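You operate a simulated robot arm through the tools that you are given. There is no shell and no other tool.

You run a simulated robot arm. Do the job below in one go: nothing can be reset, and whatever is moved stays where it is left.

## Task
Drop one bead into each flask on the board, then close the jar.

It is judged by the outcome, as a careful person would: the job done as asked, and still so three seconds after it is handed in. It fails if anything else is knocked over, pushed out of place, dropped, spilled or broken.

## Robot
A 6-joint arm with a two-finger parallel gripper, fixed in place. Base frame: the origin is on the floor under the middle of its stand, x ahead of it, y to its left, z up; the work surface is at about z = 0.76. Lengths are in m, angles in rad, forces in N, time in s.
With the tool pointing down near the work surface it reaches from about 0.3 to 0.74 m from the base axis. Its first joint turns from -1.152 to 1.152 rad. Payload 2.45 kg.
Tool frame: the origin (TCP) lies between the finger pads and is the grasp point; the fingertips stand 0.024 m ahead of it; z points along the fingers, y is the line along which they close. Largest opening 0.068 m; finger width 0.017, thickness 0.01; the body of the gripper, 0.04 by 0.07 m, starts 0.041 m behind the TCP.
Orientation is told as [roll, pitch, yaw] about the base's x, y, z axes, in that order, counted from this pose: with the fingers straight down and closing along the base's y, the tool's x points along the base's -x, its y along +y and its z along -z.

## Interface
- The arm moves only by the tool step_arm. Its argument "commands" is text: rows parted by semicolons, each of 7 numbers parted by spaces: the shift along the tool's x, y, z in units of 30 mm (1.0 is 30 mm), then the turn, a rotation vector about the tool's x, y, z in units of 6 degrees (1.0 is 6 degrees), then the finger opening in m, from 0 to 0.068. In form: x y z wx wy wz hand; .... A call has 1 to 20 rows; each row shifts and turns the commanded pose from where the row before left it, along the tool's axes as they then stand. A call with a number of a shift or a turn outside -1 to 1 is refused whole. Rows are played at 5 a second. More than 0.05 m and 0.15 rad between two rows, or a gripper value outside its range, and nothing of the call is played. Where a pose cannot be reached the arm comes as near as it can. A force on the tool above 40 N (or 10 N above the force at the start of the call, whichever is more), or a blocked arm, ends the call early, and 0.2 s more pass. The fingers move at their own pace (about 0.108 m/s each) and stop on an object; they squeeze with about 28 N. The grip force told is the motor's: it shows also when the fingers shut on nothing. Time passes only in rows, and 0.2 s behind the last, so rows that do not move let the fingers close. It gives the time, the measured TCP pose, the force on the tool (base axes), the opening and the grip force at its end, in the units of the frame above (readings bear some noise), with the torque about the TCP (base axes, N m) and any sound that the robot's microphone picked up.
- Cameras (640 x 400 px; columns grow to the right, rows downward): "scene" is fixed at [0.1702, 0.4201, 1.4566]; the picture's right is [-0.70, -0.71, 0.00], its down [-0.47, 0.46, -0.76] and it looks along [0.54, -0.53, -0.65] (base axes); focal length 325 px, centre (320, 200). "wrist" rides on the gripper at [0.084, 0.011, -0.075] in the tool frame; the picture's right is [-0.13, 0.99, 0.00], its down [-0.60, -0.08, -0.79] and it looks along [-0.79, -0.10, 0.61] (tool axes); focal length 251 px, centre (320, 200). There is no depth. A picture from a camera that has moved, and an enlarged one, comes with that camera's place and axes in the base frame and with its lens.
- grab_frame(camera): a new picture of that camera. It takes no simulated time.
- close_up(camera, box): a new picture of the part [left, top, right, bottom] of that camera's present view, enlarged. It takes no simulated time.
- job_done(): hands the job in; it is judged then, once.

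Nothing tells you positions but the pictures and the camera data. Unless the task says otherwise, let go and move clear before handing in.

The tools are called after ">>>" by a JSON object that holds its "method" and its "body". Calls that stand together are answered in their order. step_arm: Moves the arm, as the interface text tells. Its arguments: {"type":"object","properties":{"commands":{"type":"string"}},"required":["commands"]} The other tools are called the same way: grab_frame (camera) takes a picture; close_up (camera, box) takes an enlarged picture of a part of a camera's view; job_done () hands the job in.

At the start:

```text
clock: 0.0
tool_pos: [0.432, -0.0537, 1.1459]
tool_rot: [0.001, -0.001, 0.0]
ft_force: [0.0, 0.6, -0.2]
wrist_torque: [0.03, 0.02, -0.01]
gripper_width: 0.0679
finger_force: 0.1
```

scene: 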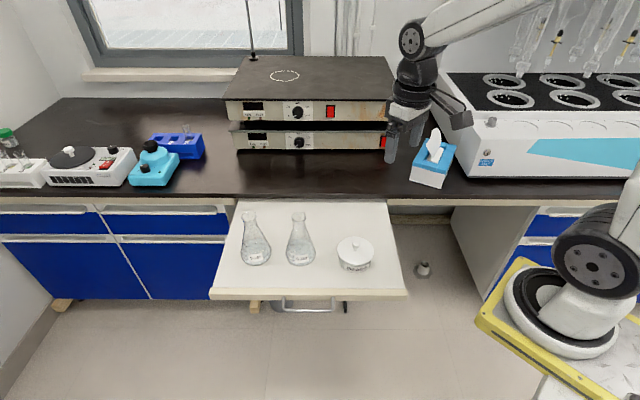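
wrist: 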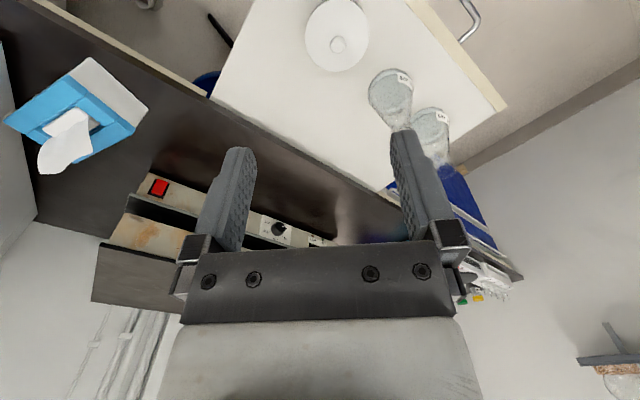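

I see a white pull-out board with two flasks and a lidded jar, and the arm is hovering nearby. I'll look closer at the board and its contents to find the beads before I move.

>>> {"method": "close_up", "body": {"camera": "scene", "box": [200, 190, 420, 310]}}

>>> {"method": "close_up", "body": {"camera": "scene", "box": [320, 220, 400, 280]}}

>>> {"method": "close_up", "body": {"camera": "wrist", "box": [280, 0, 520, 150]}}

>>> {"method": "close_up", "body": {"camera": "scene", "box": [0, 100, 240, 220]}}

>>> {"method": "close_up", "body": {"camera": "scene", "box": [370, 0, 640, 200]}}

```text
2.91 times, centred on (310, 250) of scene
camera zoom: at [0.1702, 0.4201, 1.4566], right [-0.7, -0.71, 0.0], down [-0.47, 0.46, -0.76], along [0.54, -0.53, -0.65], focal length 946 px, centre (349, 54)
```

zoom: 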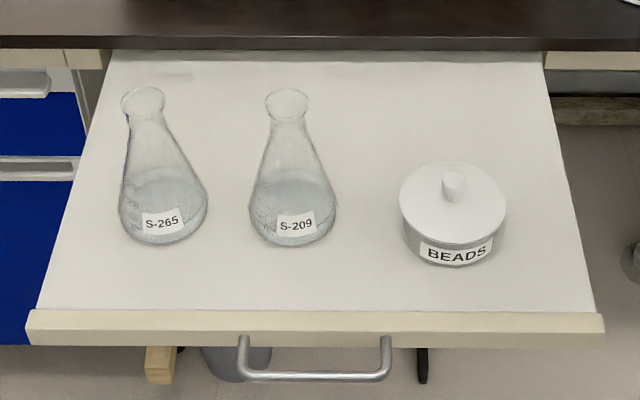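

```text
6.67 times, centred on (360, 250) of scene
camera zoom: at [0.1702, 0.4201, 1.4566], right [-0.7, -0.71, 0.0], down [-0.47, 0.46, -0.76], along [0.54, -0.53, -0.65], focal length 2167 px, centre (53, -133)
```

zoom: 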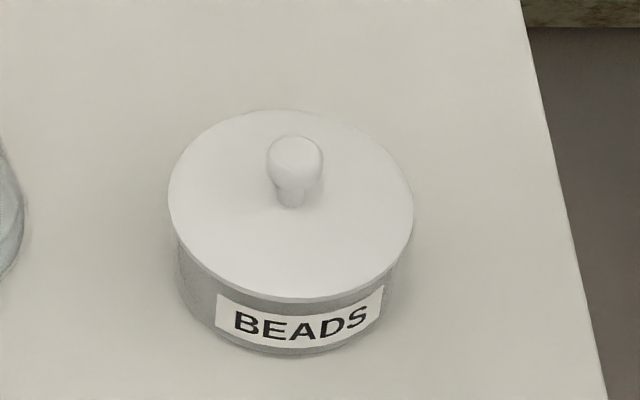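

```text
2.67 times, centred on (400, 75) of wrist
camera zoom: at [0.3471, -0.0422, 1.2203], right [0.13, 0.99, 0.0], down [0.6, -0.08, 0.79], along [0.79, -0.1, -0.61], focal length 670 px, centre (107, 533)
```

zoom: 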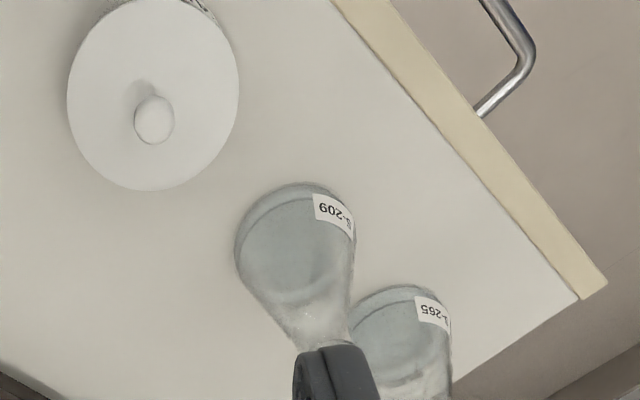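

```text
2.67 times, centred on (120, 160) of scene
camera zoom: at [0.1702, 0.4201, 1.4566], right [-0.7, -0.71, 0.0], down [-0.47, 0.46, -0.76], along [0.54, -0.53, -0.65], focal length 867 px, centre (853, 307)
```

zoom: 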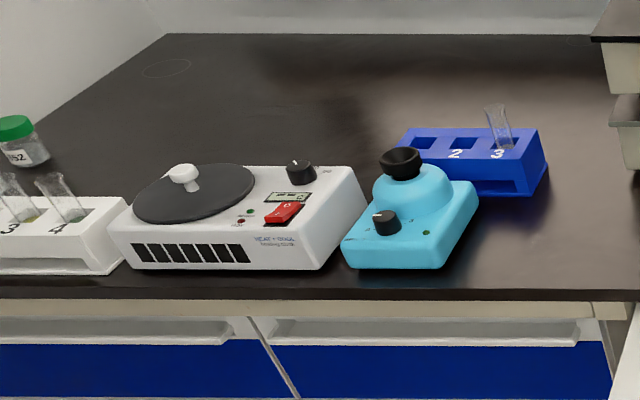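

```text
2.00 times, centred on (505, 100) of scene
camera zoom: at [0.1702, 0.4201, 1.4566], right [-0.7, -0.71, 0.0], down [-0.47, 0.46, -0.76], along [0.54, -0.53, -0.65], focal length 650 px, centre (-50, 400)
```

zoom: 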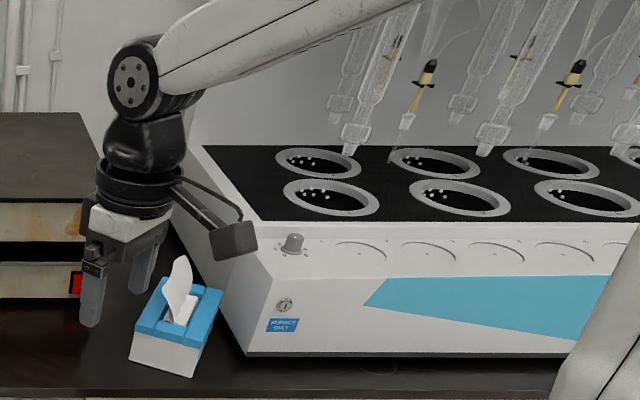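

The beads appear to be inside the lidded "BEADS" jar at roughly (0.50, -0.035), with its knob at z ≈ 0.826. The flask mouths are near (0.62, 0.052) and (0.706, 0.14), at z ≈ 0.90. I'll move to above the jar knob first.

>>> {"method": "step_arm", "body": {"commands": "-0.26 0.07 0.8 0 0 0 0.068; -0.26 0.07 0.8 0 0 0 0.068; -0.26 0.07 0.8 0 0 0 0.068; -0.26 0.07 0.8 0 0 0 0.068; -0.26 0.07 0.8 0 0 0 0.068; -0.26 0.07 0.8 0 0 0 0.068; -0.26 0.07 0.8 0 0 0 0.068; -0.26 0.07 0.8 0 0 0 0.068; -0.26 0.07 0.8 0 0 0 0.068; 0 0 0 0 0 0 0.068"}}

```text
clock: 2.2
tool_pos: [0.5034, -0.0359, 0.9278]
tool_rot: [0.0, 0.0, 0.0]
ft_force: [0.2, 0.5, 0.1]
wrist_torque: [0.01, -0.01, -0.03]
gripper_width: 0.068
finger_force: 0.0
```

>>> {"method": "grab_frame", "body": {"camera": "scene"}}

>>> {"method": "grab_frame", "body": {"camera": "wrist"}}

>>> {"method": "close_up", "body": {"camera": "scene", "box": [280, 170, 440, 290]}}

```text
taken
```

scene: 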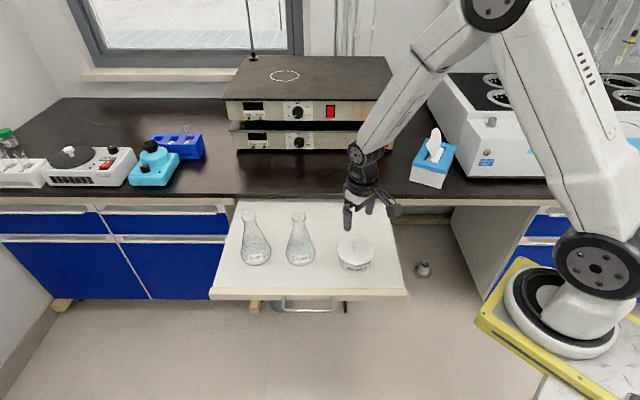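

```text
taken
camera wrist: at [0.4171, -0.0243, 1.0036], right [0.13, 0.99, 0.0], down [0.6, -0.08, 0.79], along [0.79, -0.1, -0.61], focal length 251 px, centre (320, 200)
```

wrist: 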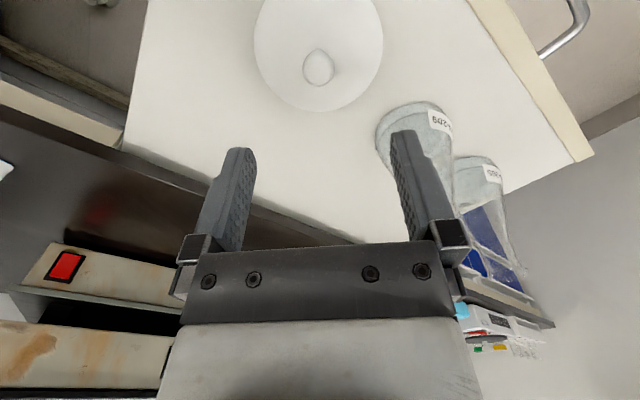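

```text
3.33 times, centred on (360, 230) of scene
camera zoom: at [0.1702, 0.4201, 1.4566], right [-0.7, -0.71, 0.0], down [-0.47, 0.46, -0.76], along [0.54, -0.53, -0.65], focal length 1083 px, centre (187, 100)
```

zoom: 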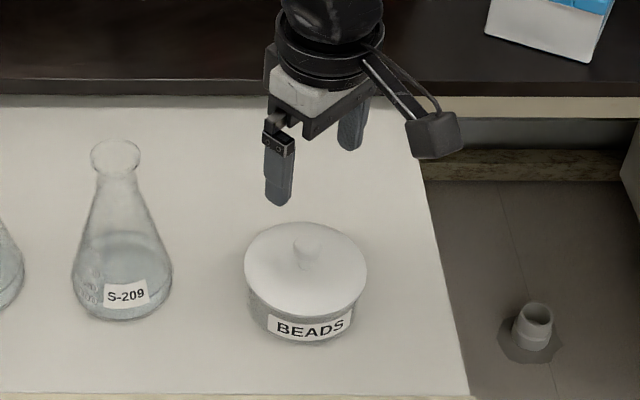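

The gripper is above the jar. I'll zoom in on the knob with both cameras to refine its position and height.

>>> {"method": "close_up", "body": {"camera": "wrist", "box": [240, 0, 400, 120]}}

>>> {"method": "close_up", "body": {"camera": "scene", "box": [330, 225, 380, 275]}}

```text
3.33 times, centred on (320, 60) of wrist
camera zoom: at [0.4171, -0.0243, 1.0036], right [0.13, 0.99, 0.0], down [0.6, -0.08, 0.79], along [0.79, -0.1, -0.61], focal length 838 px, centre (320, 667)
```

zoom: 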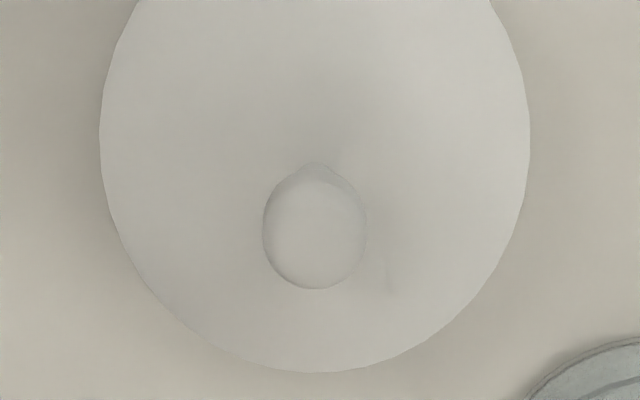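

```text
8.00 times, centred on (355, 250) of scene
camera zoom: at [0.1702, 0.4201, 1.4566], right [-0.7, -0.71, 0.0], down [-0.47, 0.46, -0.76], along [0.54, -0.53, -0.65], focal length 2600 px, centre (40, -200)
```

zoom: 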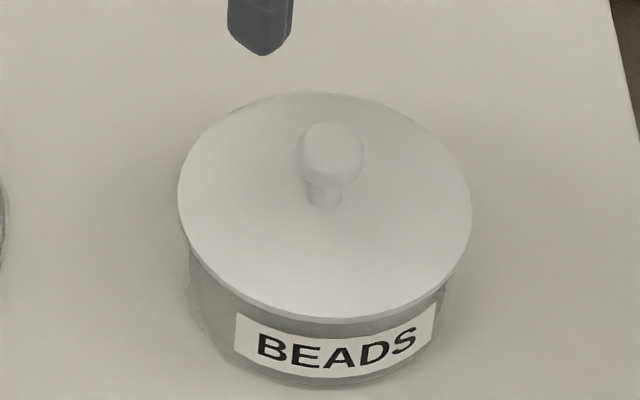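

The knob ball is centred near (0.5015, -0.0357, 0.825) and the lid top is at z ≈ 0.804. I'll lower the TCP to about 0.834 so the fingertips clear the lid, then check before gripping.

>>> {"method": "step_arm", "body": {"commands": "0.06 0 0.8 0 0 0 0.06; 0 0 0.8 0 0 0 0.06; 0 0 0.8 0 0 0 0.06; 0 0 0.4 0 0 0 0.06; 0 0 0.2 0 0 0 0.06; 0 0 0.1 0 0 0 0.06; 0 0 0 0 0 0 0.06"}}

>>> {"method": "close_up", "body": {"camera": "scene", "box": [320, 205, 400, 275]}}

>>> {"method": "grab_frame", "body": {"camera": "wrist"}}

```text
clock: 3.8
tool_pos: [0.5003, -0.0343, 0.837]
tool_rot: [0.0, 0.0, -0.001]
ft_force: [0.9, 0.2, -0.2]
wrist_torque: [0.02, -0.01, 0.04]
gripper_width: 0.0599
finger_force: 0.0
```

```text
5.71 times, centred on (360, 240) of scene
camera zoom: at [0.1702, 0.4201, 1.4566], right [-0.7, -0.71, 0.0], down [-0.47, 0.46, -0.76], along [0.54, -0.53, -0.65], focal length 1857 px, centre (91, -29)
```

zoom: 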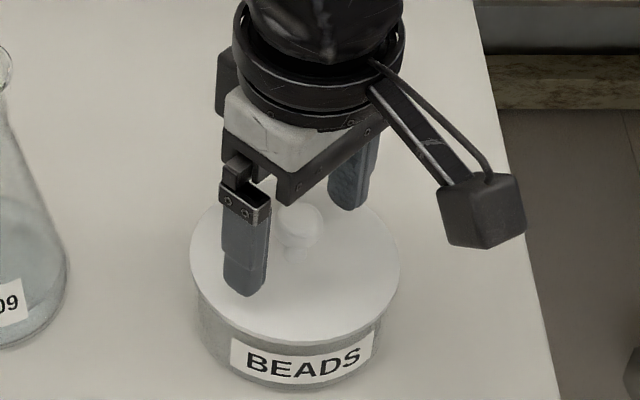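

```text
taken
camera wrist: at [0.4155, -0.0236, 0.9121], right [0.13, 0.99, 0.0], down [0.6, -0.08, 0.79], along [0.79, -0.1, -0.61], focal length 251 px, centre (320, 200)
```

wrist: 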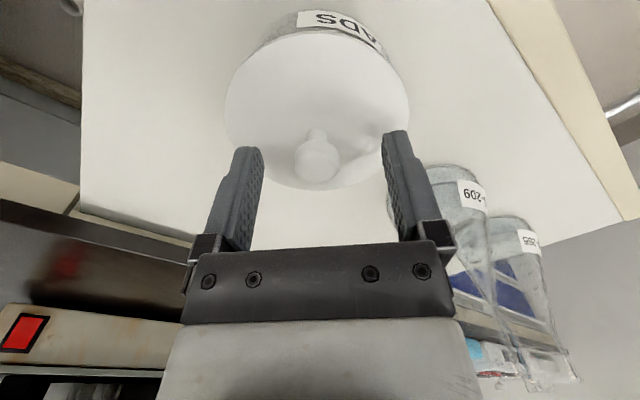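

The fingers straddle the knob with clearance above the lid. I'll nudge down and slightly in -y, then close on the knob.

>>> {"method": "step_arm", "body": {"commands": "0 -0.05 0.1 0 0 0 0.06; 0 0 0 0 0 0 0.04; 0 0 0 0 0 0 0.025; 0 0 0 0 0 0 0; 0 0 0 0 0 0 0; 0 0 0 0 0 0 0"}}

>>> {"method": "close_up", "body": {"camera": "scene", "box": [320, 205, 400, 275]}}

>>> {"method": "grab_frame", "body": {"camera": "wrist"}}

```text
clock: 5.2
tool_pos: [0.5005, -0.036, 0.8343]
tool_rot: [-0.001, 0.0, 0.0]
ft_force: [0.3, 0.7, 0.1]
wrist_torque: [-0.03, 0.0, -0.02]
gripper_width: 0.0202
finger_force: 28.4
heard: snap
```

```text
5.71 times, centred on (360, 240) of scene
camera zoom: at [0.1702, 0.4201, 1.4566], right [-0.7, -0.71, 0.0], down [-0.47, 0.46, -0.76], along [0.54, -0.53, -0.65], focal length 1857 px, centre (91, -29)
```

zoom: 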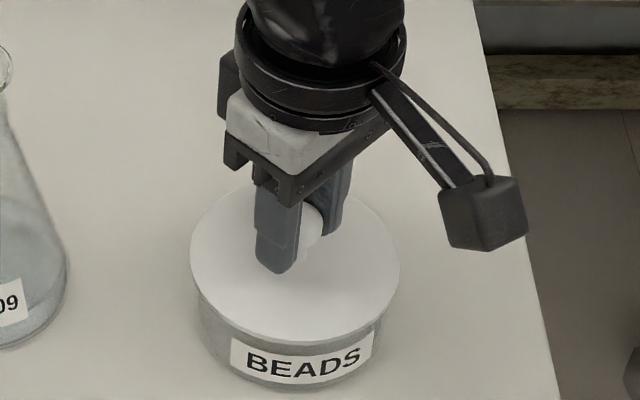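

```text
taken
camera wrist: at [0.4156, -0.0253, 0.9091], right [0.13, 0.99, 0.0], down [0.6, -0.08, 0.79], along [0.79, -0.1, -0.61], focal length 251 px, centre (320, 200)
```

wrist: 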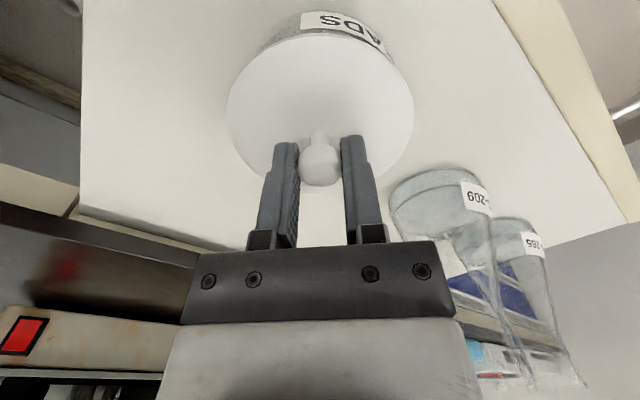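

I heard a "snap" as the fingers closed, with the grip holding at 20 mm. I'll inspect the knob and the surroundings closely before lifting.

>>> {"method": "close_up", "body": {"camera": "scene", "box": [340, 225, 376, 258]}}

>>> {"method": "close_up", "body": {"camera": "wrist", "box": [260, 110, 400, 210]}}

>>> {"method": "grab_frame", "body": {"camera": "scene"}}

```text
12.12 times, centred on (358, 242) of scene
camera zoom: at [0.1702, 0.4201, 1.4566], right [-0.7, -0.71, 0.0], down [-0.47, 0.46, -0.76], along [0.54, -0.53, -0.65], focal length 3939 px, centre (-141, -303)
```

zoom: 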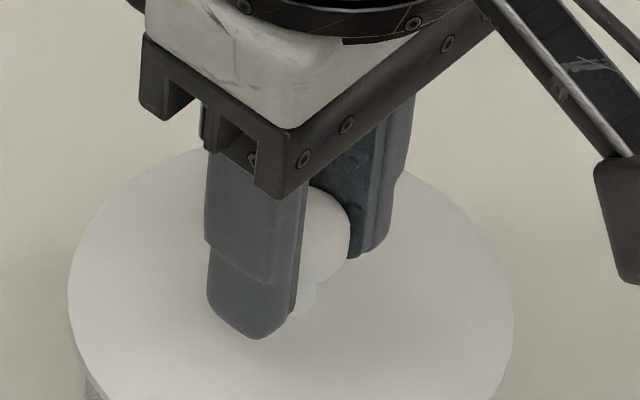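

```text
4.00 times, centred on (330, 160) of wrist
camera zoom: at [0.4156, -0.0253, 0.9091], right [0.13, 0.99, 0.0], down [0.6, -0.08, 0.79], along [0.79, -0.1, -0.61], focal length 1006 px, centre (280, 360)
```

zoom: 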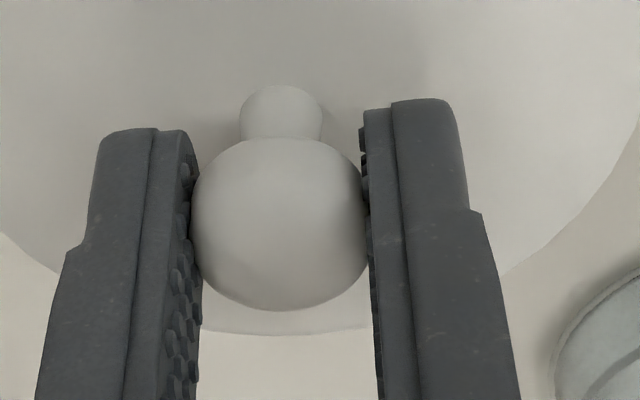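

```text
taken
```

scene: 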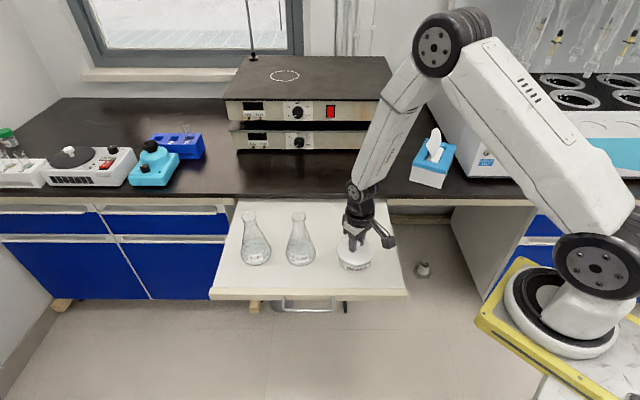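

The knob looks intact and well gripped. I'll lift slowly by a small amount and check whether the lid comes with it.

>>> {"method": "step_arm", "body": {"commands": "0 0 -0.1 0 0 0 0; 0 0 -0.2 0 0 0 0; 0 0 -0.3 0 0 0 0; 0 0 0 0 0 0 0"}}

>>> {"method": "close_up", "body": {"camera": "scene", "box": [310, 195, 410, 285]}}

>>> {"method": "grab_frame", "body": {"camera": "wrist"}}

```text
clock: 6.2
tool_pos: [0.5022, -0.0354, 0.8516]
tool_rot: [0.001, -0.001, -0.001]
ft_force: [0.8, 0.2, 1.2]
wrist_torque: [-0.01, -0.03, 0.02]
gripper_width: 0.0202
finger_force: 28.3
```

```text
4.44 times, centred on (360, 240) of scene
camera zoom: at [0.1702, 0.4201, 1.4566], right [-0.7, -0.71, 0.0], down [-0.47, 0.46, -0.76], along [0.54, -0.53, -0.65], focal length 1444 px, centre (142, 22)
```

zoom: 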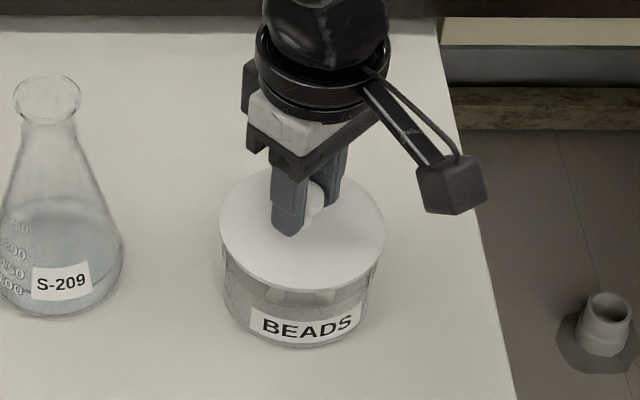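

```text
taken
camera wrist: at [0.4157, -0.025, 0.9274], right [0.13, 0.99, 0.0], down [0.6, -0.08, 0.79], along [0.79, -0.1, -0.61], focal length 251 px, centre (320, 200)
```

wrist: 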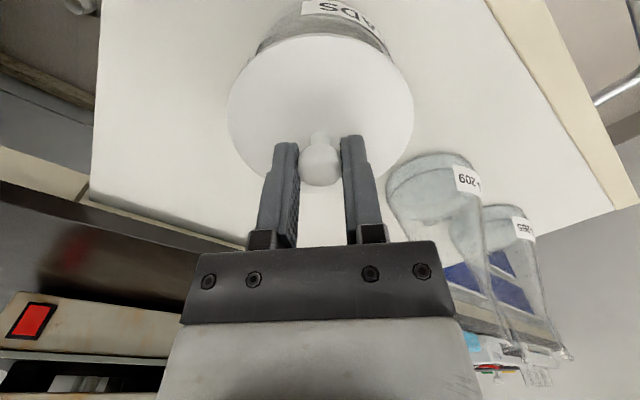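

The lid comes off cleanly with the knob. I'll raise it well clear of the jar and look inside before carrying it to the free area of board behind the jar.

>>> {"method": "step_arm", "body": {"commands": "0 0 -0.4 0 0 0 0; 0 0 -0.5 0 0 0 0; 0 0 -0.5 0 0 0 0; 0 0 -0.5 0 0 0 0; 0 0 -0.3 0 0 0 0; -0.4 -0.37 0 0 0 0 0; -0.6 -0.55 0 0 0 0 0; -0.6 -0.55 0 0 0 0 0; -0.6 -0.55 0 0 0 0 0; -0.6 -0.55 0 0 0 0 0; -0.5 -0.46 0 0 0 0 0; -0.36 -0.34 0 0 0 0 0; 0 0 0 0 0 0 0"}}

>>> {"method": "grab_frame", "body": {"camera": "scene"}}

>>> {"method": "close_up", "body": {"camera": "scene", "box": [310, 195, 410, 285]}}

>>> {"method": "grab_frame", "body": {"camera": "wrist"}}

```text
clock: 9.0
tool_pos: [0.6108, -0.1392, 0.917]
tool_rot: [-0.001, 0.0, 0.001]
ft_force: [-0.5, 0.1, 0.3]
wrist_torque: [0.01, 0.05, -0.02]
gripper_width: 0.0204
finger_force: 28.0
```

```text
taken
```

scene: 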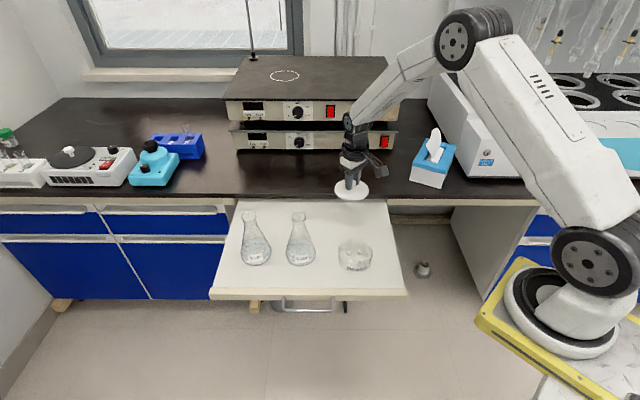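

```text
4.44 times, centred on (360, 240) of scene
camera zoom: at [0.1702, 0.4201, 1.4566], right [-0.7, -0.71, 0.0], down [-0.47, 0.46, -0.76], along [0.54, -0.53, -0.65], focal length 1444 px, centre (142, 22)
```

zoom: 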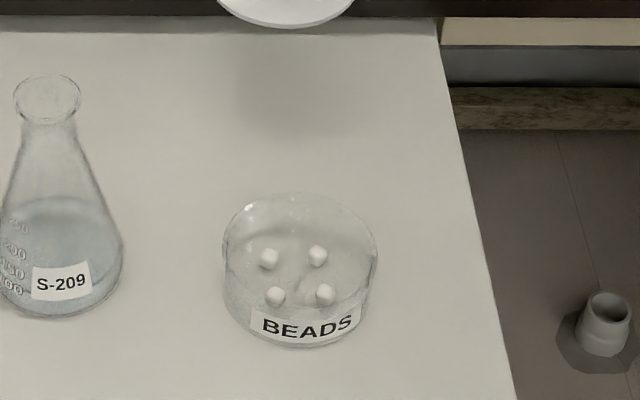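

```text
taken
camera wrist: at [0.5256, -0.1277, 0.9916], right [0.13, 0.99, 0.0], down [0.6, -0.08, 0.79], along [0.79, -0.1, -0.61], focal length 251 px, centre (320, 200)
```

wrist: 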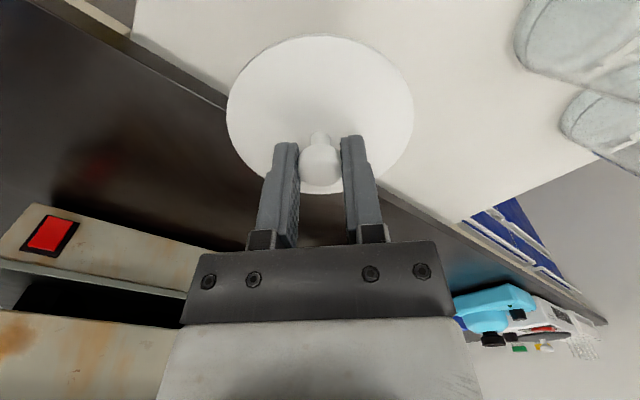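

With the lid off I can see four small white beads (about 12 mm) in the jar. I'll shift the lid a little further from the counter edge and lower it towards the board.

>>> {"method": "step_arm", "body": {"commands": "0.24 0.23 0.4 0 0 0 0; 0 0 0.6 0 0 0 0; 0 0 0.7 0 0 0 0; 0 0 0.7 0 0 0 0; 0 0 0.5 0 0 0 0; 0 0 0.3 0 0 0 0; 0 0 0 0 0 0 0"}}

>>> {"method": "close_up", "body": {"camera": "scene", "box": [310, 165, 410, 255]}}

>>> {"method": "grab_frame", "body": {"camera": "wrist"}}

```text
clock: 10.6
tool_pos: [0.6038, -0.1285, 0.8195]
tool_rot: [-0.002, -0.001, -0.001]
ft_force: [-0.8, 1.3, 0.4]
wrist_torque: [0.01, -0.04, -0.03]
gripper_width: 0.0201
finger_force: 28.2
```

```text
4.44 times, centred on (360, 210) of scene
camera zoom: at [0.1702, 0.4201, 1.4566], right [-0.7, -0.71, 0.0], down [-0.47, 0.46, -0.76], along [0.54, -0.53, -0.65], focal length 1444 px, centre (142, 156)
```

zoom: 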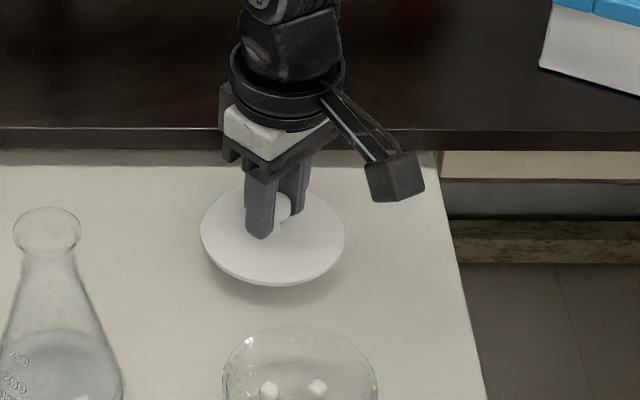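

```text
taken
camera wrist: at [0.5185, -0.1181, 0.8955], right [0.13, 0.99, 0.0], down [0.6, -0.08, 0.79], along [0.79, -0.1, -0.61], focal length 251 px, centre (320, 200)
```

wrist: 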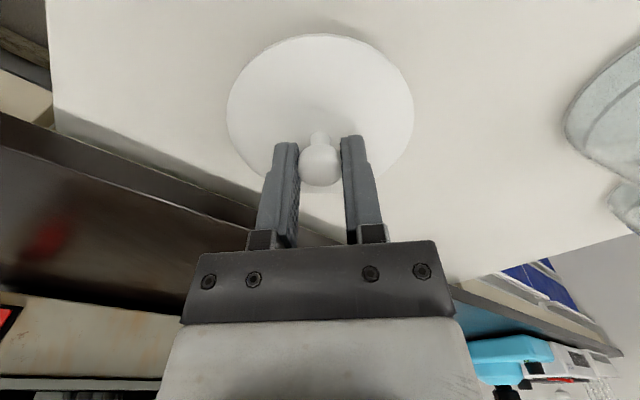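

Clearances look good on all sides. I'll lower the lid in small steps while watching for contact force.

>>> {"method": "step_arm", "body": {"commands": "0 0 0.2 0 0 0 0; 0 0 0.1 0 0 0 0; 0 0 0.1 0 0 0 0; 0 0 0 0 0 0 0"}}

```text
clock: 11.6
tool_pos: [0.6027, -0.1298, 0.8084]
tool_rot: [0.0, -0.001, 0.0]
ft_force: [0.2, -0.3, -0.7]
wrist_torque: [-0.01, 0.0, 0.01]
gripper_width: 0.0202
finger_force: 28.1
```

>>> {"method": "step_arm", "body": {"commands": "0 0 0.1 0 0 0 0; 0 0 0 0 0 0 0"}}

>>> {"method": "close_up", "body": {"camera": "scene", "box": [330, 190, 400, 240]}}

```text
clock: 12.2
tool_pos: [0.6034, -0.1299, 0.8058]
tool_rot: [0.0, 0.001, 0.0]
ft_force: [-0.2, -1.1, -0.2]
wrist_torque: [-0.03, -0.03, 0.01]
gripper_width: 0.0203
finger_force: 28.4
```

```text
8.00 times, centred on (365, 215) of scene
camera zoom: at [0.1702, 0.4201, 1.4566], right [-0.7, -0.71, 0.0], down [-0.47, 0.46, -0.76], along [0.54, -0.53, -0.65], focal length 2600 px, centre (-40, 80)
```

zoom: 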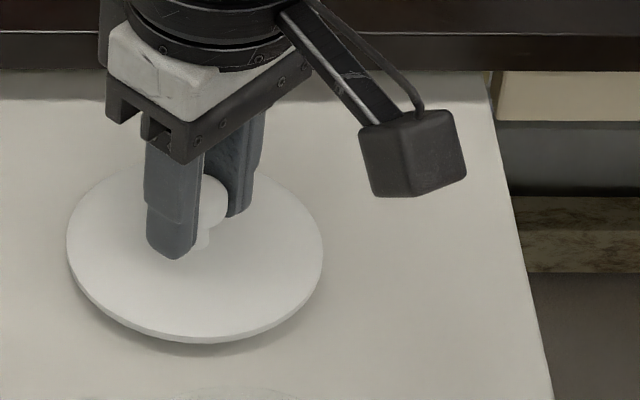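

The shadow still shows a gap beneath the lid. I'll keep lowering in small steps.

>>> {"method": "step_arm", "body": {"commands": "0 0 0.1 0 0 0 0; 0 0 0 0 0 0 0"}}

>>> {"method": "step_arm", "body": {"commands": "0 0 0.08 0 0 0 0; 0 0 0 0 0 0 0"}}

>>> {"method": "close_up", "body": {"camera": "scene", "box": [330, 190, 400, 240]}}

```text
clock: 12.8
tool_pos: [0.6023, -0.1307, 0.803]
tool_rot: [-0.001, 0.0, -0.001]
ft_force: [-0.1, -0.7, 1.3]
wrist_torque: [0.0, -0.02, 0.01]
gripper_width: 0.0198
finger_force: 27.7
```

```text
clock: 13.4
tool_pos: [0.6029, -0.1298, 0.8008]
tool_rot: [0.0, 0.0, -0.001]
ft_force: [-1.1, 0.3, -0.1]
wrist_torque: [-0.01, 0.02, 0.03]
gripper_width: 0.0201
finger_force: 28.4
```

```text
8.00 times, centred on (365, 215) of scene
camera zoom: at [0.1702, 0.4201, 1.4566], right [-0.7, -0.71, 0.0], down [-0.47, 0.46, -0.76], along [0.54, -0.53, -0.65], focal length 2600 px, centre (-40, 80)
```

zoom: 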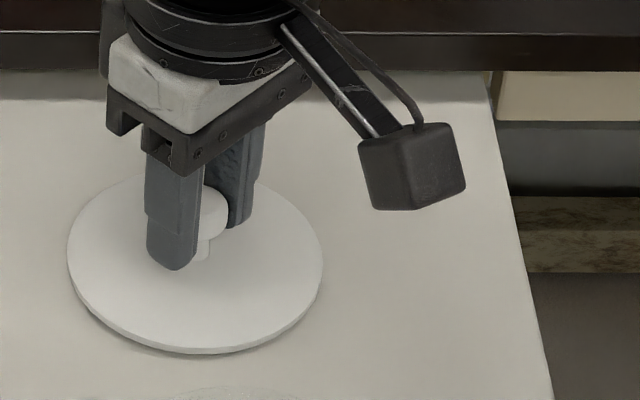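

There's no contact yet; I estimate about 5 mm remain. I'll continue gently.

>>> {"method": "step_arm", "body": {"commands": "0 0 0.07 0 0 0 0; 0 0 0 0 0 0 0"}}

>>> {"method": "step_arm", "body": {"commands": "0 0 0.05 0 0 0 0; 0 0 0 0 0 0 0"}}

>>> {"method": "close_up", "body": {"camera": "scene", "box": [330, 190, 400, 240]}}

```text
clock: 14.0
tool_pos: [0.6034, -0.1296, 0.7992]
tool_rot: [0.0, 0.0, -0.001]
ft_force: [0.0, 0.5, -0.3]
wrist_torque: [-0.02, -0.03, -0.02]
gripper_width: 0.0202
finger_force: 27.6
```

```text
clock: 14.6
tool_pos: [0.6027, -0.1294, 0.7976]
tool_rot: [-0.001, -0.003, 0.0]
ft_force: [-1.7, 0.9, 4.7]
wrist_torque: [0.04, 0.08, 0.05]
gripper_width: 0.0199
finger_force: 28.3
```

```text
8.00 times, centred on (365, 215) of scene
camera zoom: at [0.17, 0.4202, 1.4566], right [-0.7, -0.71, 0.0], down [-0.47, 0.46, -0.76], along [0.54, -0.53, -0.65], focal length 2600 px, centre (-40, 80)
```

zoom: 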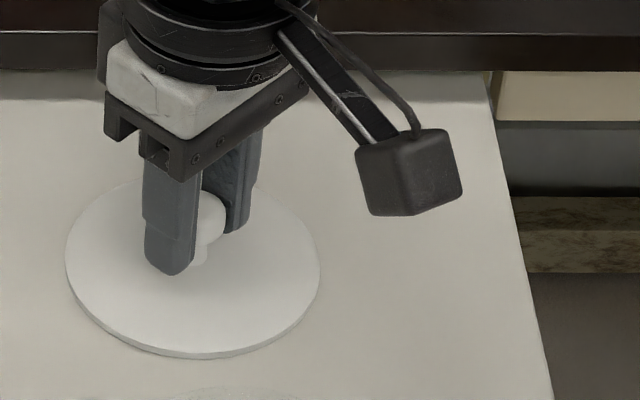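

The lid is resting on the board, with contact force 4.7 N at TCP z ≈ 0.798. I'll open the fingers gradually and rise straight up.

>>> {"method": "step_arm", "body": {"commands": "0 0 0 0 0 0 0.024; 0 0 0 0 0 0 0.035; 0 0 0 0 0 0 0.05; 0 0 0 0 0 0 0.05; 0 0 -0.3 0 0 0 0.05; 0 0 -0.6 0 0 0 0.05; 0 0 -0.8 0 0 0 0.05; 0 0 -0.8 0 0 0 0.05; 0 0 -0.8 0 0 0 0.05; 0 0 -0.8 0 0 0 0.05; 0 0 0 0 0 0 0.05"}}

>>> {"method": "grab_frame", "body": {"camera": "scene"}}

>>> {"method": "close_up", "body": {"camera": "scene", "box": [310, 195, 410, 285]}}

>>> {"method": "grab_frame", "body": {"camera": "wrist"}}

```text
clock: 17.0
tool_pos: [0.6023, -0.1305, 0.9202]
tool_rot: [-0.001, 0.0, 0.001]
ft_force: [0.7, -0.2, 0.2]
wrist_torque: [0.0, -0.02, -0.03]
gripper_width: 0.05
finger_force: 0.1
```

```text
taken
```

scene: 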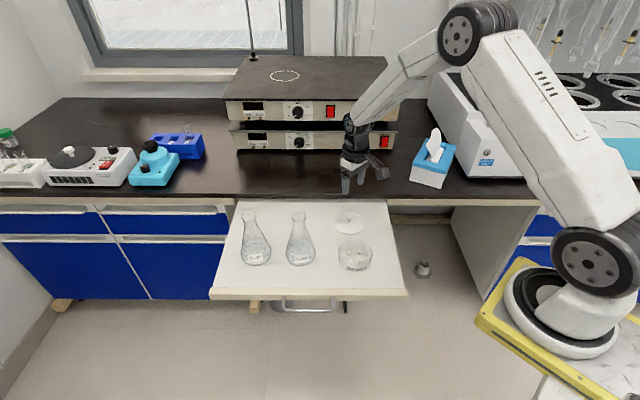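

```text
4.44 times, centred on (360, 240) of scene
camera zoom: at [0.1701, 0.4201, 1.4566], right [-0.7, -0.71, 0.0], down [-0.47, 0.46, -0.76], along [0.54, -0.53, -0.65], focal length 1444 px, centre (142, 22)
```

zoom: 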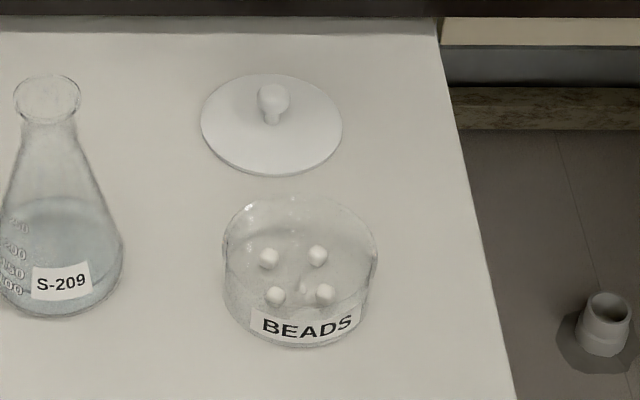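

```text
taken
camera wrist: at [0.5166, -0.1193, 0.9951], right [0.13, 0.99, 0.0], down [0.6, -0.08, 0.79], along [0.79, -0.1, -0.61], focal length 251 px, centre (320, 200)
```

wrist: 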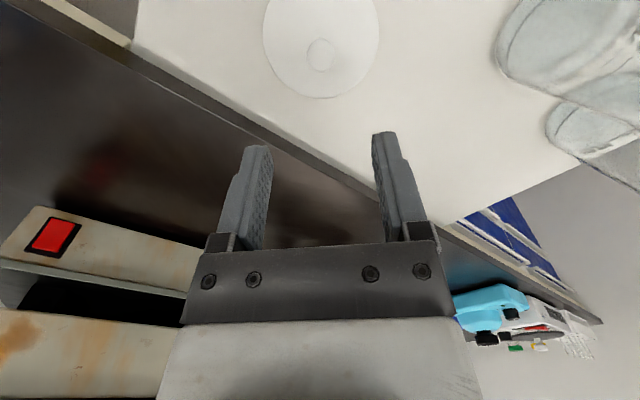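

The lid sits flat on the board and the jar is undisturbed. Next I'll zoom in on the beads to measure each position and size.

>>> {"method": "close_up", "body": {"camera": "scene", "box": [335, 235, 377, 275]}}

>>> {"method": "close_up", "body": {"camera": "scene", "box": [230, 200, 320, 272]}}

```text
10.00 times, centred on (356, 255) of scene
camera zoom: at [0.1701, 0.4201, 1.4566], right [-0.7, -0.71, 0.0], down [-0.47, 0.46, -0.76], along [0.54, -0.53, -0.65], focal length 3250 px, centre (-40, -350)
```

zoom: 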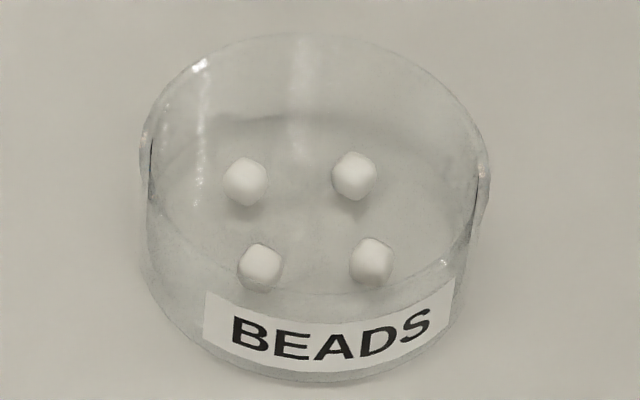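

```text
5.56 times, centred on (275, 236) of scene
camera zoom: at [0.1701, 0.4201, 1.4566], right [-0.7, -0.71, 0.0], down [-0.47, 0.46, -0.76], along [0.54, -0.53, -0.65], focal length 1806 px, centre (570, 0)
```

zoom: 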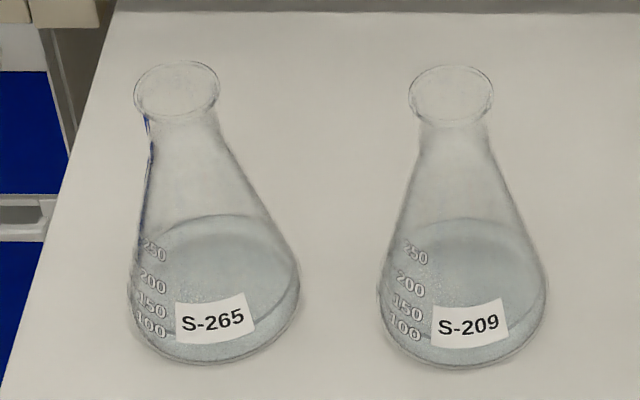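

The beads are about 12 mm across in a 30 mm square pattern, and two of them lie along base x, which suits fingers closing along y. I'll move back over the jar at a safe height to triangulate with the wrist camera.

>>> {"method": "step_arm", "body": {"commands": "0.57 0.514 0.05 0 0 0 0.05; 0.57 0.514 0.05 0 0 0 0.05; 0.57 0.514 0.05 0 0 0 0.05; 0.57 0.514 0.05 0 0 0 0.05; 0.57 0.514 0.05 0 0 0 0.05; 0.57 0.514 0.05 0 0 0 0.05; 0 0 0 0 0 0 0.05"}}

>>> {"method": "grab_frame", "body": {"camera": "wrist"}}

>>> {"method": "close_up", "body": {"camera": "wrist", "box": [240, 0, 400, 120]}}

>>> {"method": "close_up", "body": {"camera": "scene", "box": [335, 235, 377, 275]}}

```text
clock: 18.6
tool_pos: [0.4999, -0.0375, 0.9094]
tool_rot: [0.0, 0.0, 0.001]
ft_force: [0.0, 0.3, -1.0]
wrist_torque: [-0.02, -0.02, 0.0]
gripper_width: 0.0501
finger_force: 0.0
```

```text
taken
camera wrist: at [0.4149, -0.0268, 0.9847], right [0.13, 0.99, 0.0], down [0.6, -0.08, 0.79], along [0.79, -0.1, -0.61], focal length 251 px, centre (320, 200)
```

wrist: 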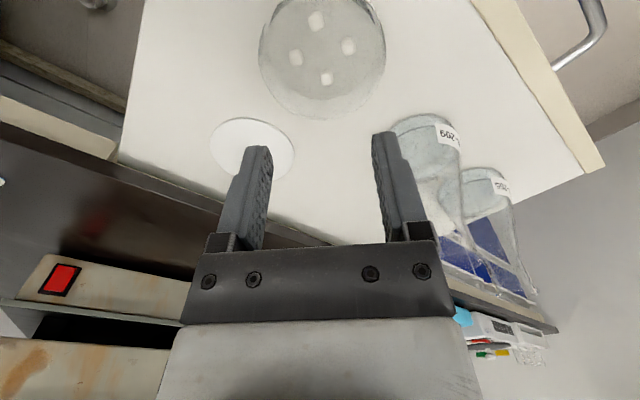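

```text
3.33 times, centred on (320, 60) of wrist
camera zoom: at [0.4149, -0.0268, 0.9847], right [0.13, 0.99, 0.0], down [0.6, -0.08, 0.79], along [0.79, -0.1, -0.61], focal length 838 px, centre (320, 667)
```

zoom: 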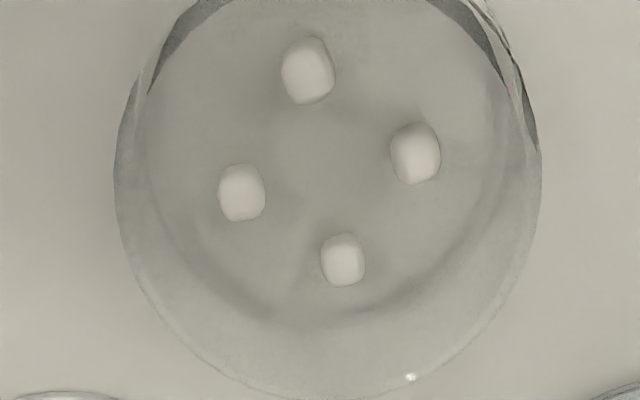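

```text
10.00 times, centred on (356, 255) of scene
camera zoom: at [0.1701, 0.4201, 1.4566], right [-0.7, -0.71, 0.0], down [-0.47, 0.46, -0.76], along [0.54, -0.53, -0.65], focal length 3250 px, centre (-40, -350)
```

zoom: 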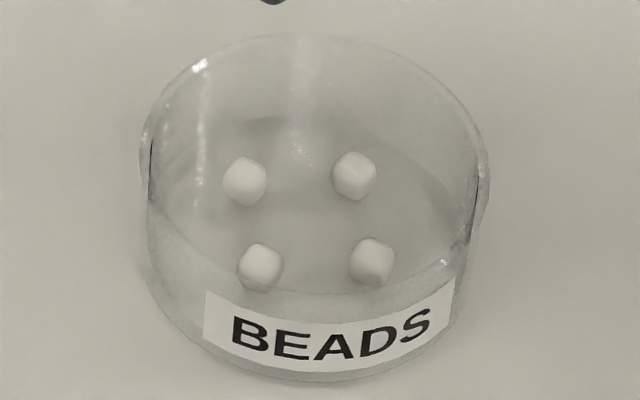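

Triangulation puts the far bead at about (0.5235, -0.035, 0.770). I'll line up above it with a narrow 24 mm opening, descend part way and check alignment.

>>> {"method": "step_arm", "body": {"commands": "-0.4 0.04 0 0 0 0 0.024; -0.387 0.04 0 0 0 0 0.024; 0 0 0.5 0 0 0 0.024; 0 0 0.5 0 0 0 0.024; 0 0 0.5 0 0 0 0.024; 0 0 0.3 0 0 0 0.024; 0 0 0 0 0 0 0.024"}}

>>> {"method": "grab_frame", "body": {"camera": "wrist"}}

>>> {"method": "close_up", "body": {"camera": "wrist", "box": [240, 20, 400, 140]}}

>>> {"method": "close_up", "body": {"camera": "scene", "box": [328, 215, 384, 275]}}

```text
clock: 20.2
tool_pos: [0.5249, -0.0348, 0.8562]
tool_rot: [0.0, -0.001, 0.0]
ft_force: [-0.4, -0.2, -0.1]
wrist_torque: [0.02, 0.0, -0.02]
gripper_width: 0.0241
finger_force: 0.1
```

```text
taken
camera wrist: at [0.4394, -0.0244, 0.9323], right [0.13, 0.99, 0.0], down [0.6, -0.08, 0.79], along [0.79, -0.1, -0.61], focal length 251 px, centre (320, 200)
```

wrist: 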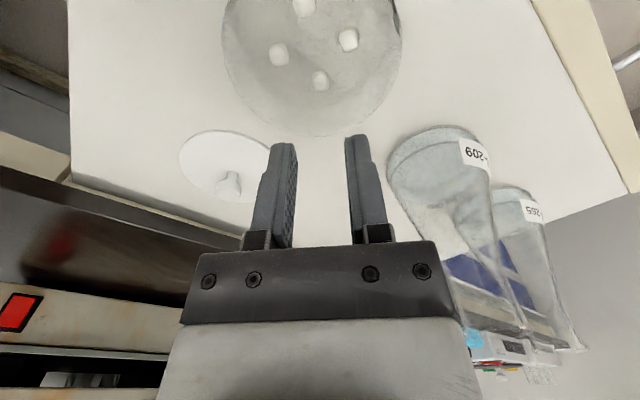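

```text
3.33 times, centred on (320, 80) of wrist
camera zoom: at [0.4394, -0.0244, 0.9323], right [0.13, 0.99, 0.0], down [0.6, -0.08, 0.79], along [0.79, -0.1, -0.61], focal length 838 px, centre (320, 600)
```

zoom: 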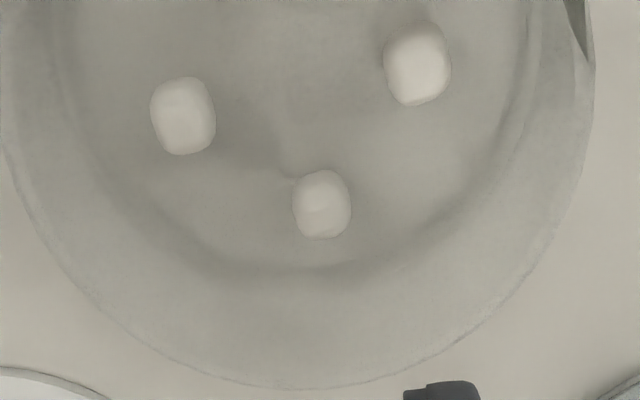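

```text
6.67 times, centred on (356, 245) of scene
camera zoom: at [0.1702, 0.4201, 1.4566], right [-0.7, -0.71, 0.0], down [-0.47, 0.46, -0.76], along [0.54, -0.53, -0.65], focal length 2167 px, centre (80, -100)
```

zoom: 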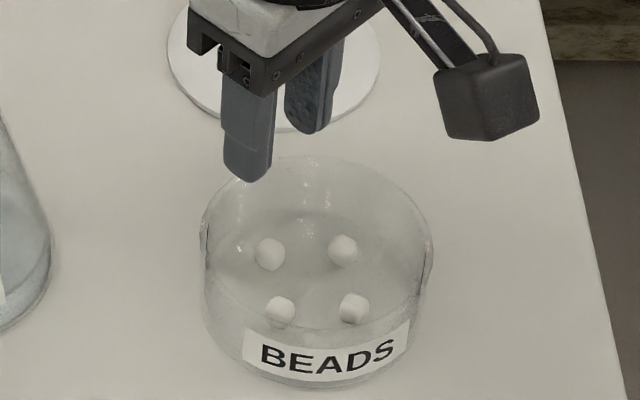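

The bead is centred between the fingers in y and about 1 mm off in x. I'll correct that and descend into the jar to just above bead height.

>>> {"method": "step_arm", "body": {"commands": "0.035 0 0.5 0 0 0 0.024; 0 0 0.5 0 0 0 0.024; 0 0 0.4 0 0 0 0.024; 0 0 0.3 0 0 0 0.024; 0 0 0.2 0 0 0 0.024; 0 0 0 0 0 0 0.024"}}

>>> {"method": "close_up", "body": {"camera": "wrist", "box": [240, 70, 400, 190]}}

>>> {"method": "close_up", "body": {"camera": "scene", "box": [328, 215, 384, 275]}}

```text
clock: 21.6
tool_pos: [0.524, -0.0366, 0.799]
tool_rot: [0.0, 0.0, -0.002]
ft_force: [1.0, -0.6, 0.3]
wrist_torque: [0.02, -0.03, 0.0]
gripper_width: 0.024
finger_force: 0.0
```

```text
3.33 times, centred on (320, 130) of wrist
camera zoom: at [0.4379, -0.0247, 0.8745], right [0.13, 0.99, 0.0], down [0.6, -0.08, 0.79], along [0.79, -0.1, -0.61], focal length 838 px, centre (320, 433)
```

zoom: 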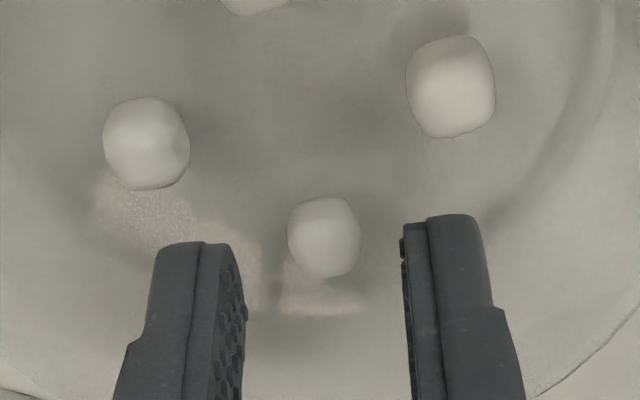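

```text
6.67 times, centred on (356, 245) of scene
camera zoom: at [0.1702, 0.4201, 1.4566], right [-0.7, -0.71, 0.0], down [-0.47, 0.46, -0.76], along [0.54, -0.53, -0.65], focal length 2167 px, centre (80, -100)
```

zoom: 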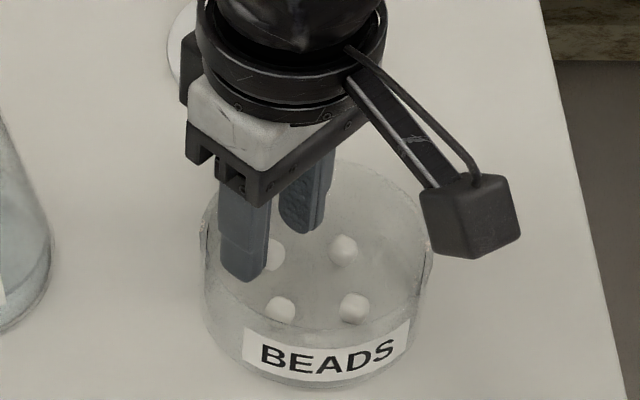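

The fingers straddle the bead nicely. I'll lower about 8 mm and close on it.

>>> {"method": "step_arm", "body": {"commands": "0 0 0.15 0 0 0 0.024; 0 0 0.12 0 0 0 0.024; 0 0 0 0 0 0 0.024"}}

>>> {"method": "close_up", "body": {"camera": "wrist", "box": [240, 70, 400, 190]}}

```text
clock: 22.4
tool_pos: [0.5231, -0.0349, 0.7913]
tool_rot: [0.0, 0.0, 0.001]
ft_force: [0.0, -1.0, 0.3]
wrist_torque: [0.01, 0.01, 0.05]
gripper_width: 0.0244
finger_force: 0.1
```

```text
3.33 times, centred on (320, 130) of wrist
camera zoom: at [0.4379, -0.0242, 0.8671], right [0.13, 0.99, 0.0], down [0.6, -0.08, 0.79], along [0.79, -0.1, -0.61], focal length 838 px, centre (320, 433)
```

zoom: 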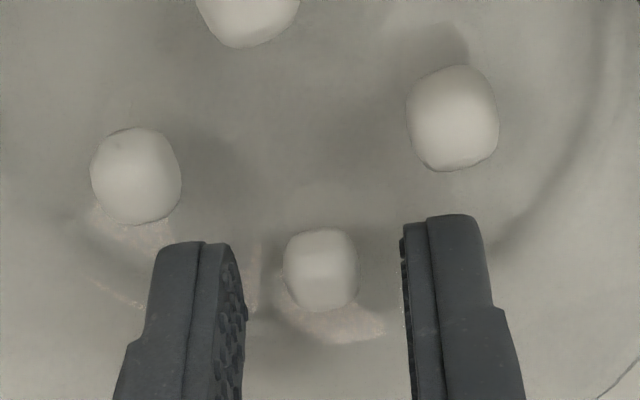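

The bead sits right between the pads. I'll go 1.5 mm lower for a fuller grip and close.

>>> {"method": "step_arm", "body": {"commands": "0 0 0.05 0 0 0 0.024; 0 0 0 0 0 0 0.018; 0 0 0 0 0 0 0.012; 0 0 0 0 0 0 0; 0 0 0 0 0 0 0; 0 0 0 0 0 0 0"}}

>>> {"method": "close_up", "body": {"camera": "wrist", "box": [240, 70, 400, 190]}}

```text
clock: 23.8
tool_pos: [0.5236, -0.0362, 0.7901]
tool_rot: [-0.001, 0.0, 0.001]
ft_force: [0.5, 0.4, 0.6]
wrist_torque: [0.02, -0.01, -0.01]
gripper_width: 0.0052
finger_force: 28.4
```

```text
3.33 times, centred on (320, 130) of wrist
camera zoom: at [0.4378, -0.024, 0.8653], right [0.13, 0.99, 0.0], down [0.6, -0.08, 0.79], along [0.79, -0.1, -0.61], focal length 838 px, centre (320, 433)
```

zoom: 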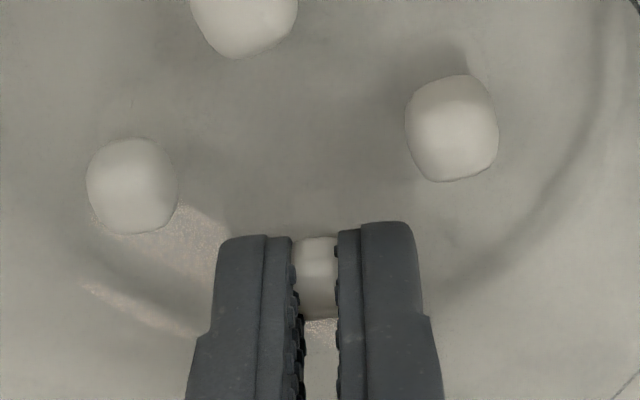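

The grip closed to only about 5 mm while the bead looks 11–12 mm wide, so I need to see how it is held. I'll zoom in from both cameras before lifting.

>>> {"method": "close_up", "body": {"camera": "wrist", "box": [285, 120, 355, 180]}}

>>> {"method": "close_up", "body": {"camera": "scene", "box": [335, 235, 377, 275]}}

```text
6.67 times, centred on (320, 150) of wrist
camera zoom: at [0.4378, -0.024, 0.8653], right [0.13, 0.99, 0.0], down [0.6, -0.08, 0.79], along [0.79, -0.1, -0.61], focal length 1676 px, centre (320, 533)
```

zoom: 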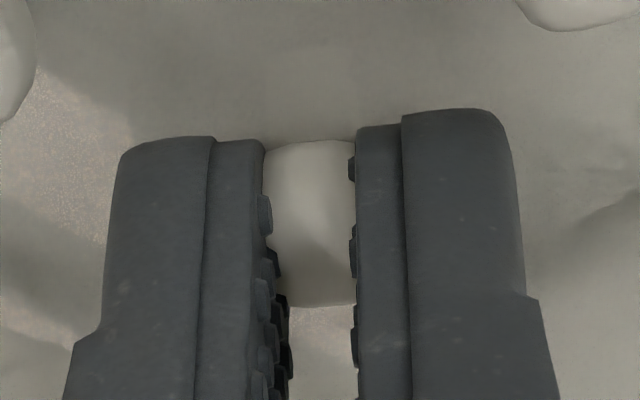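

```text
10.00 times, centred on (356, 255) of scene
camera zoom: at [0.1701, 0.4202, 1.4566], right [-0.7, -0.71, 0.0], down [-0.47, 0.46, -0.76], along [0.54, -0.53, -0.65], focal length 3250 px, centre (-40, -350)
```

zoom: 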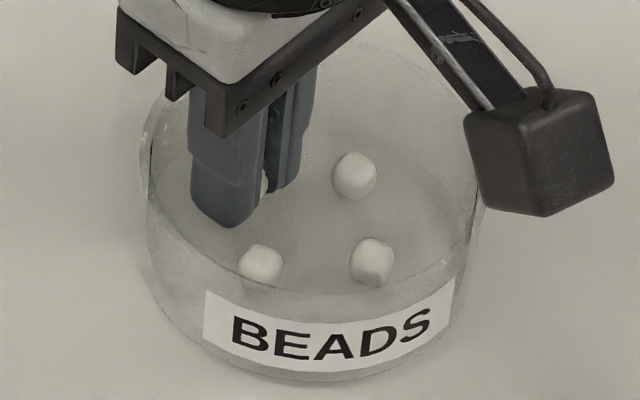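

The bead does seem gripped between the pads. I'll lift a few millimetres inside the jar to confirm it's held.

>>> {"method": "step_arm", "body": {"commands": "0 0 -0.1 0 0 0 0; 0 0 -0.1 0 0 0 0; 0 0 -0.1 0 0 0 0; 0 0 0 0 0 0 0"}}

>>> {"method": "close_up", "body": {"camera": "wrist", "box": [285, 120, 355, 180]}}

>>> {"method": "close_up", "body": {"camera": "scene", "box": [335, 235, 377, 275]}}

```text
clock: 24.8
tool_pos: [0.5228, -0.0349, 0.7997]
tool_rot: [0.001, 0.0, 0.001]
ft_force: [0.2, 0.5, -0.2]
wrist_torque: [-0.02, 0.02, 0.02]
gripper_width: 0.0057
finger_force: 27.7
```

```text
6.67 times, centred on (320, 150) of wrist
camera zoom: at [0.4378, -0.0243, 0.8747], right [0.13, 0.99, 0.0], down [0.6, -0.08, 0.79], along [0.79, -0.1, -0.61], focal length 1676 px, centre (320, 533)
```

zoom: 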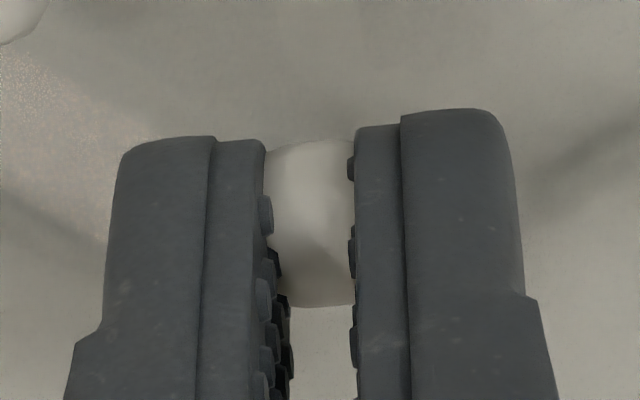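

```text
10.00 times, centred on (356, 255) of scene
camera zoom: at [0.1702, 0.4201, 1.4566], right [-0.7, -0.71, 0.0], down [-0.47, 0.46, -0.76], along [0.54, -0.53, -0.65], focal length 3250 px, centre (-40, -350)
```

zoom: 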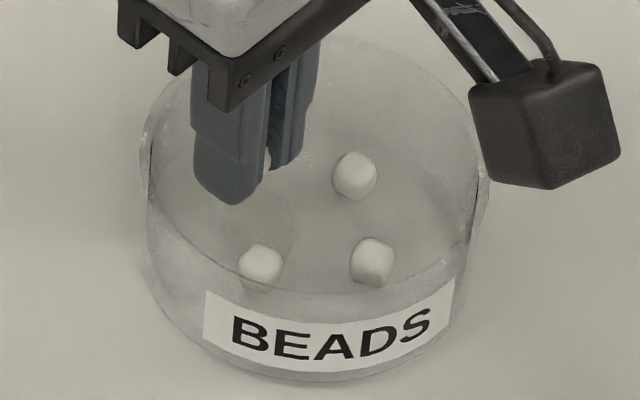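

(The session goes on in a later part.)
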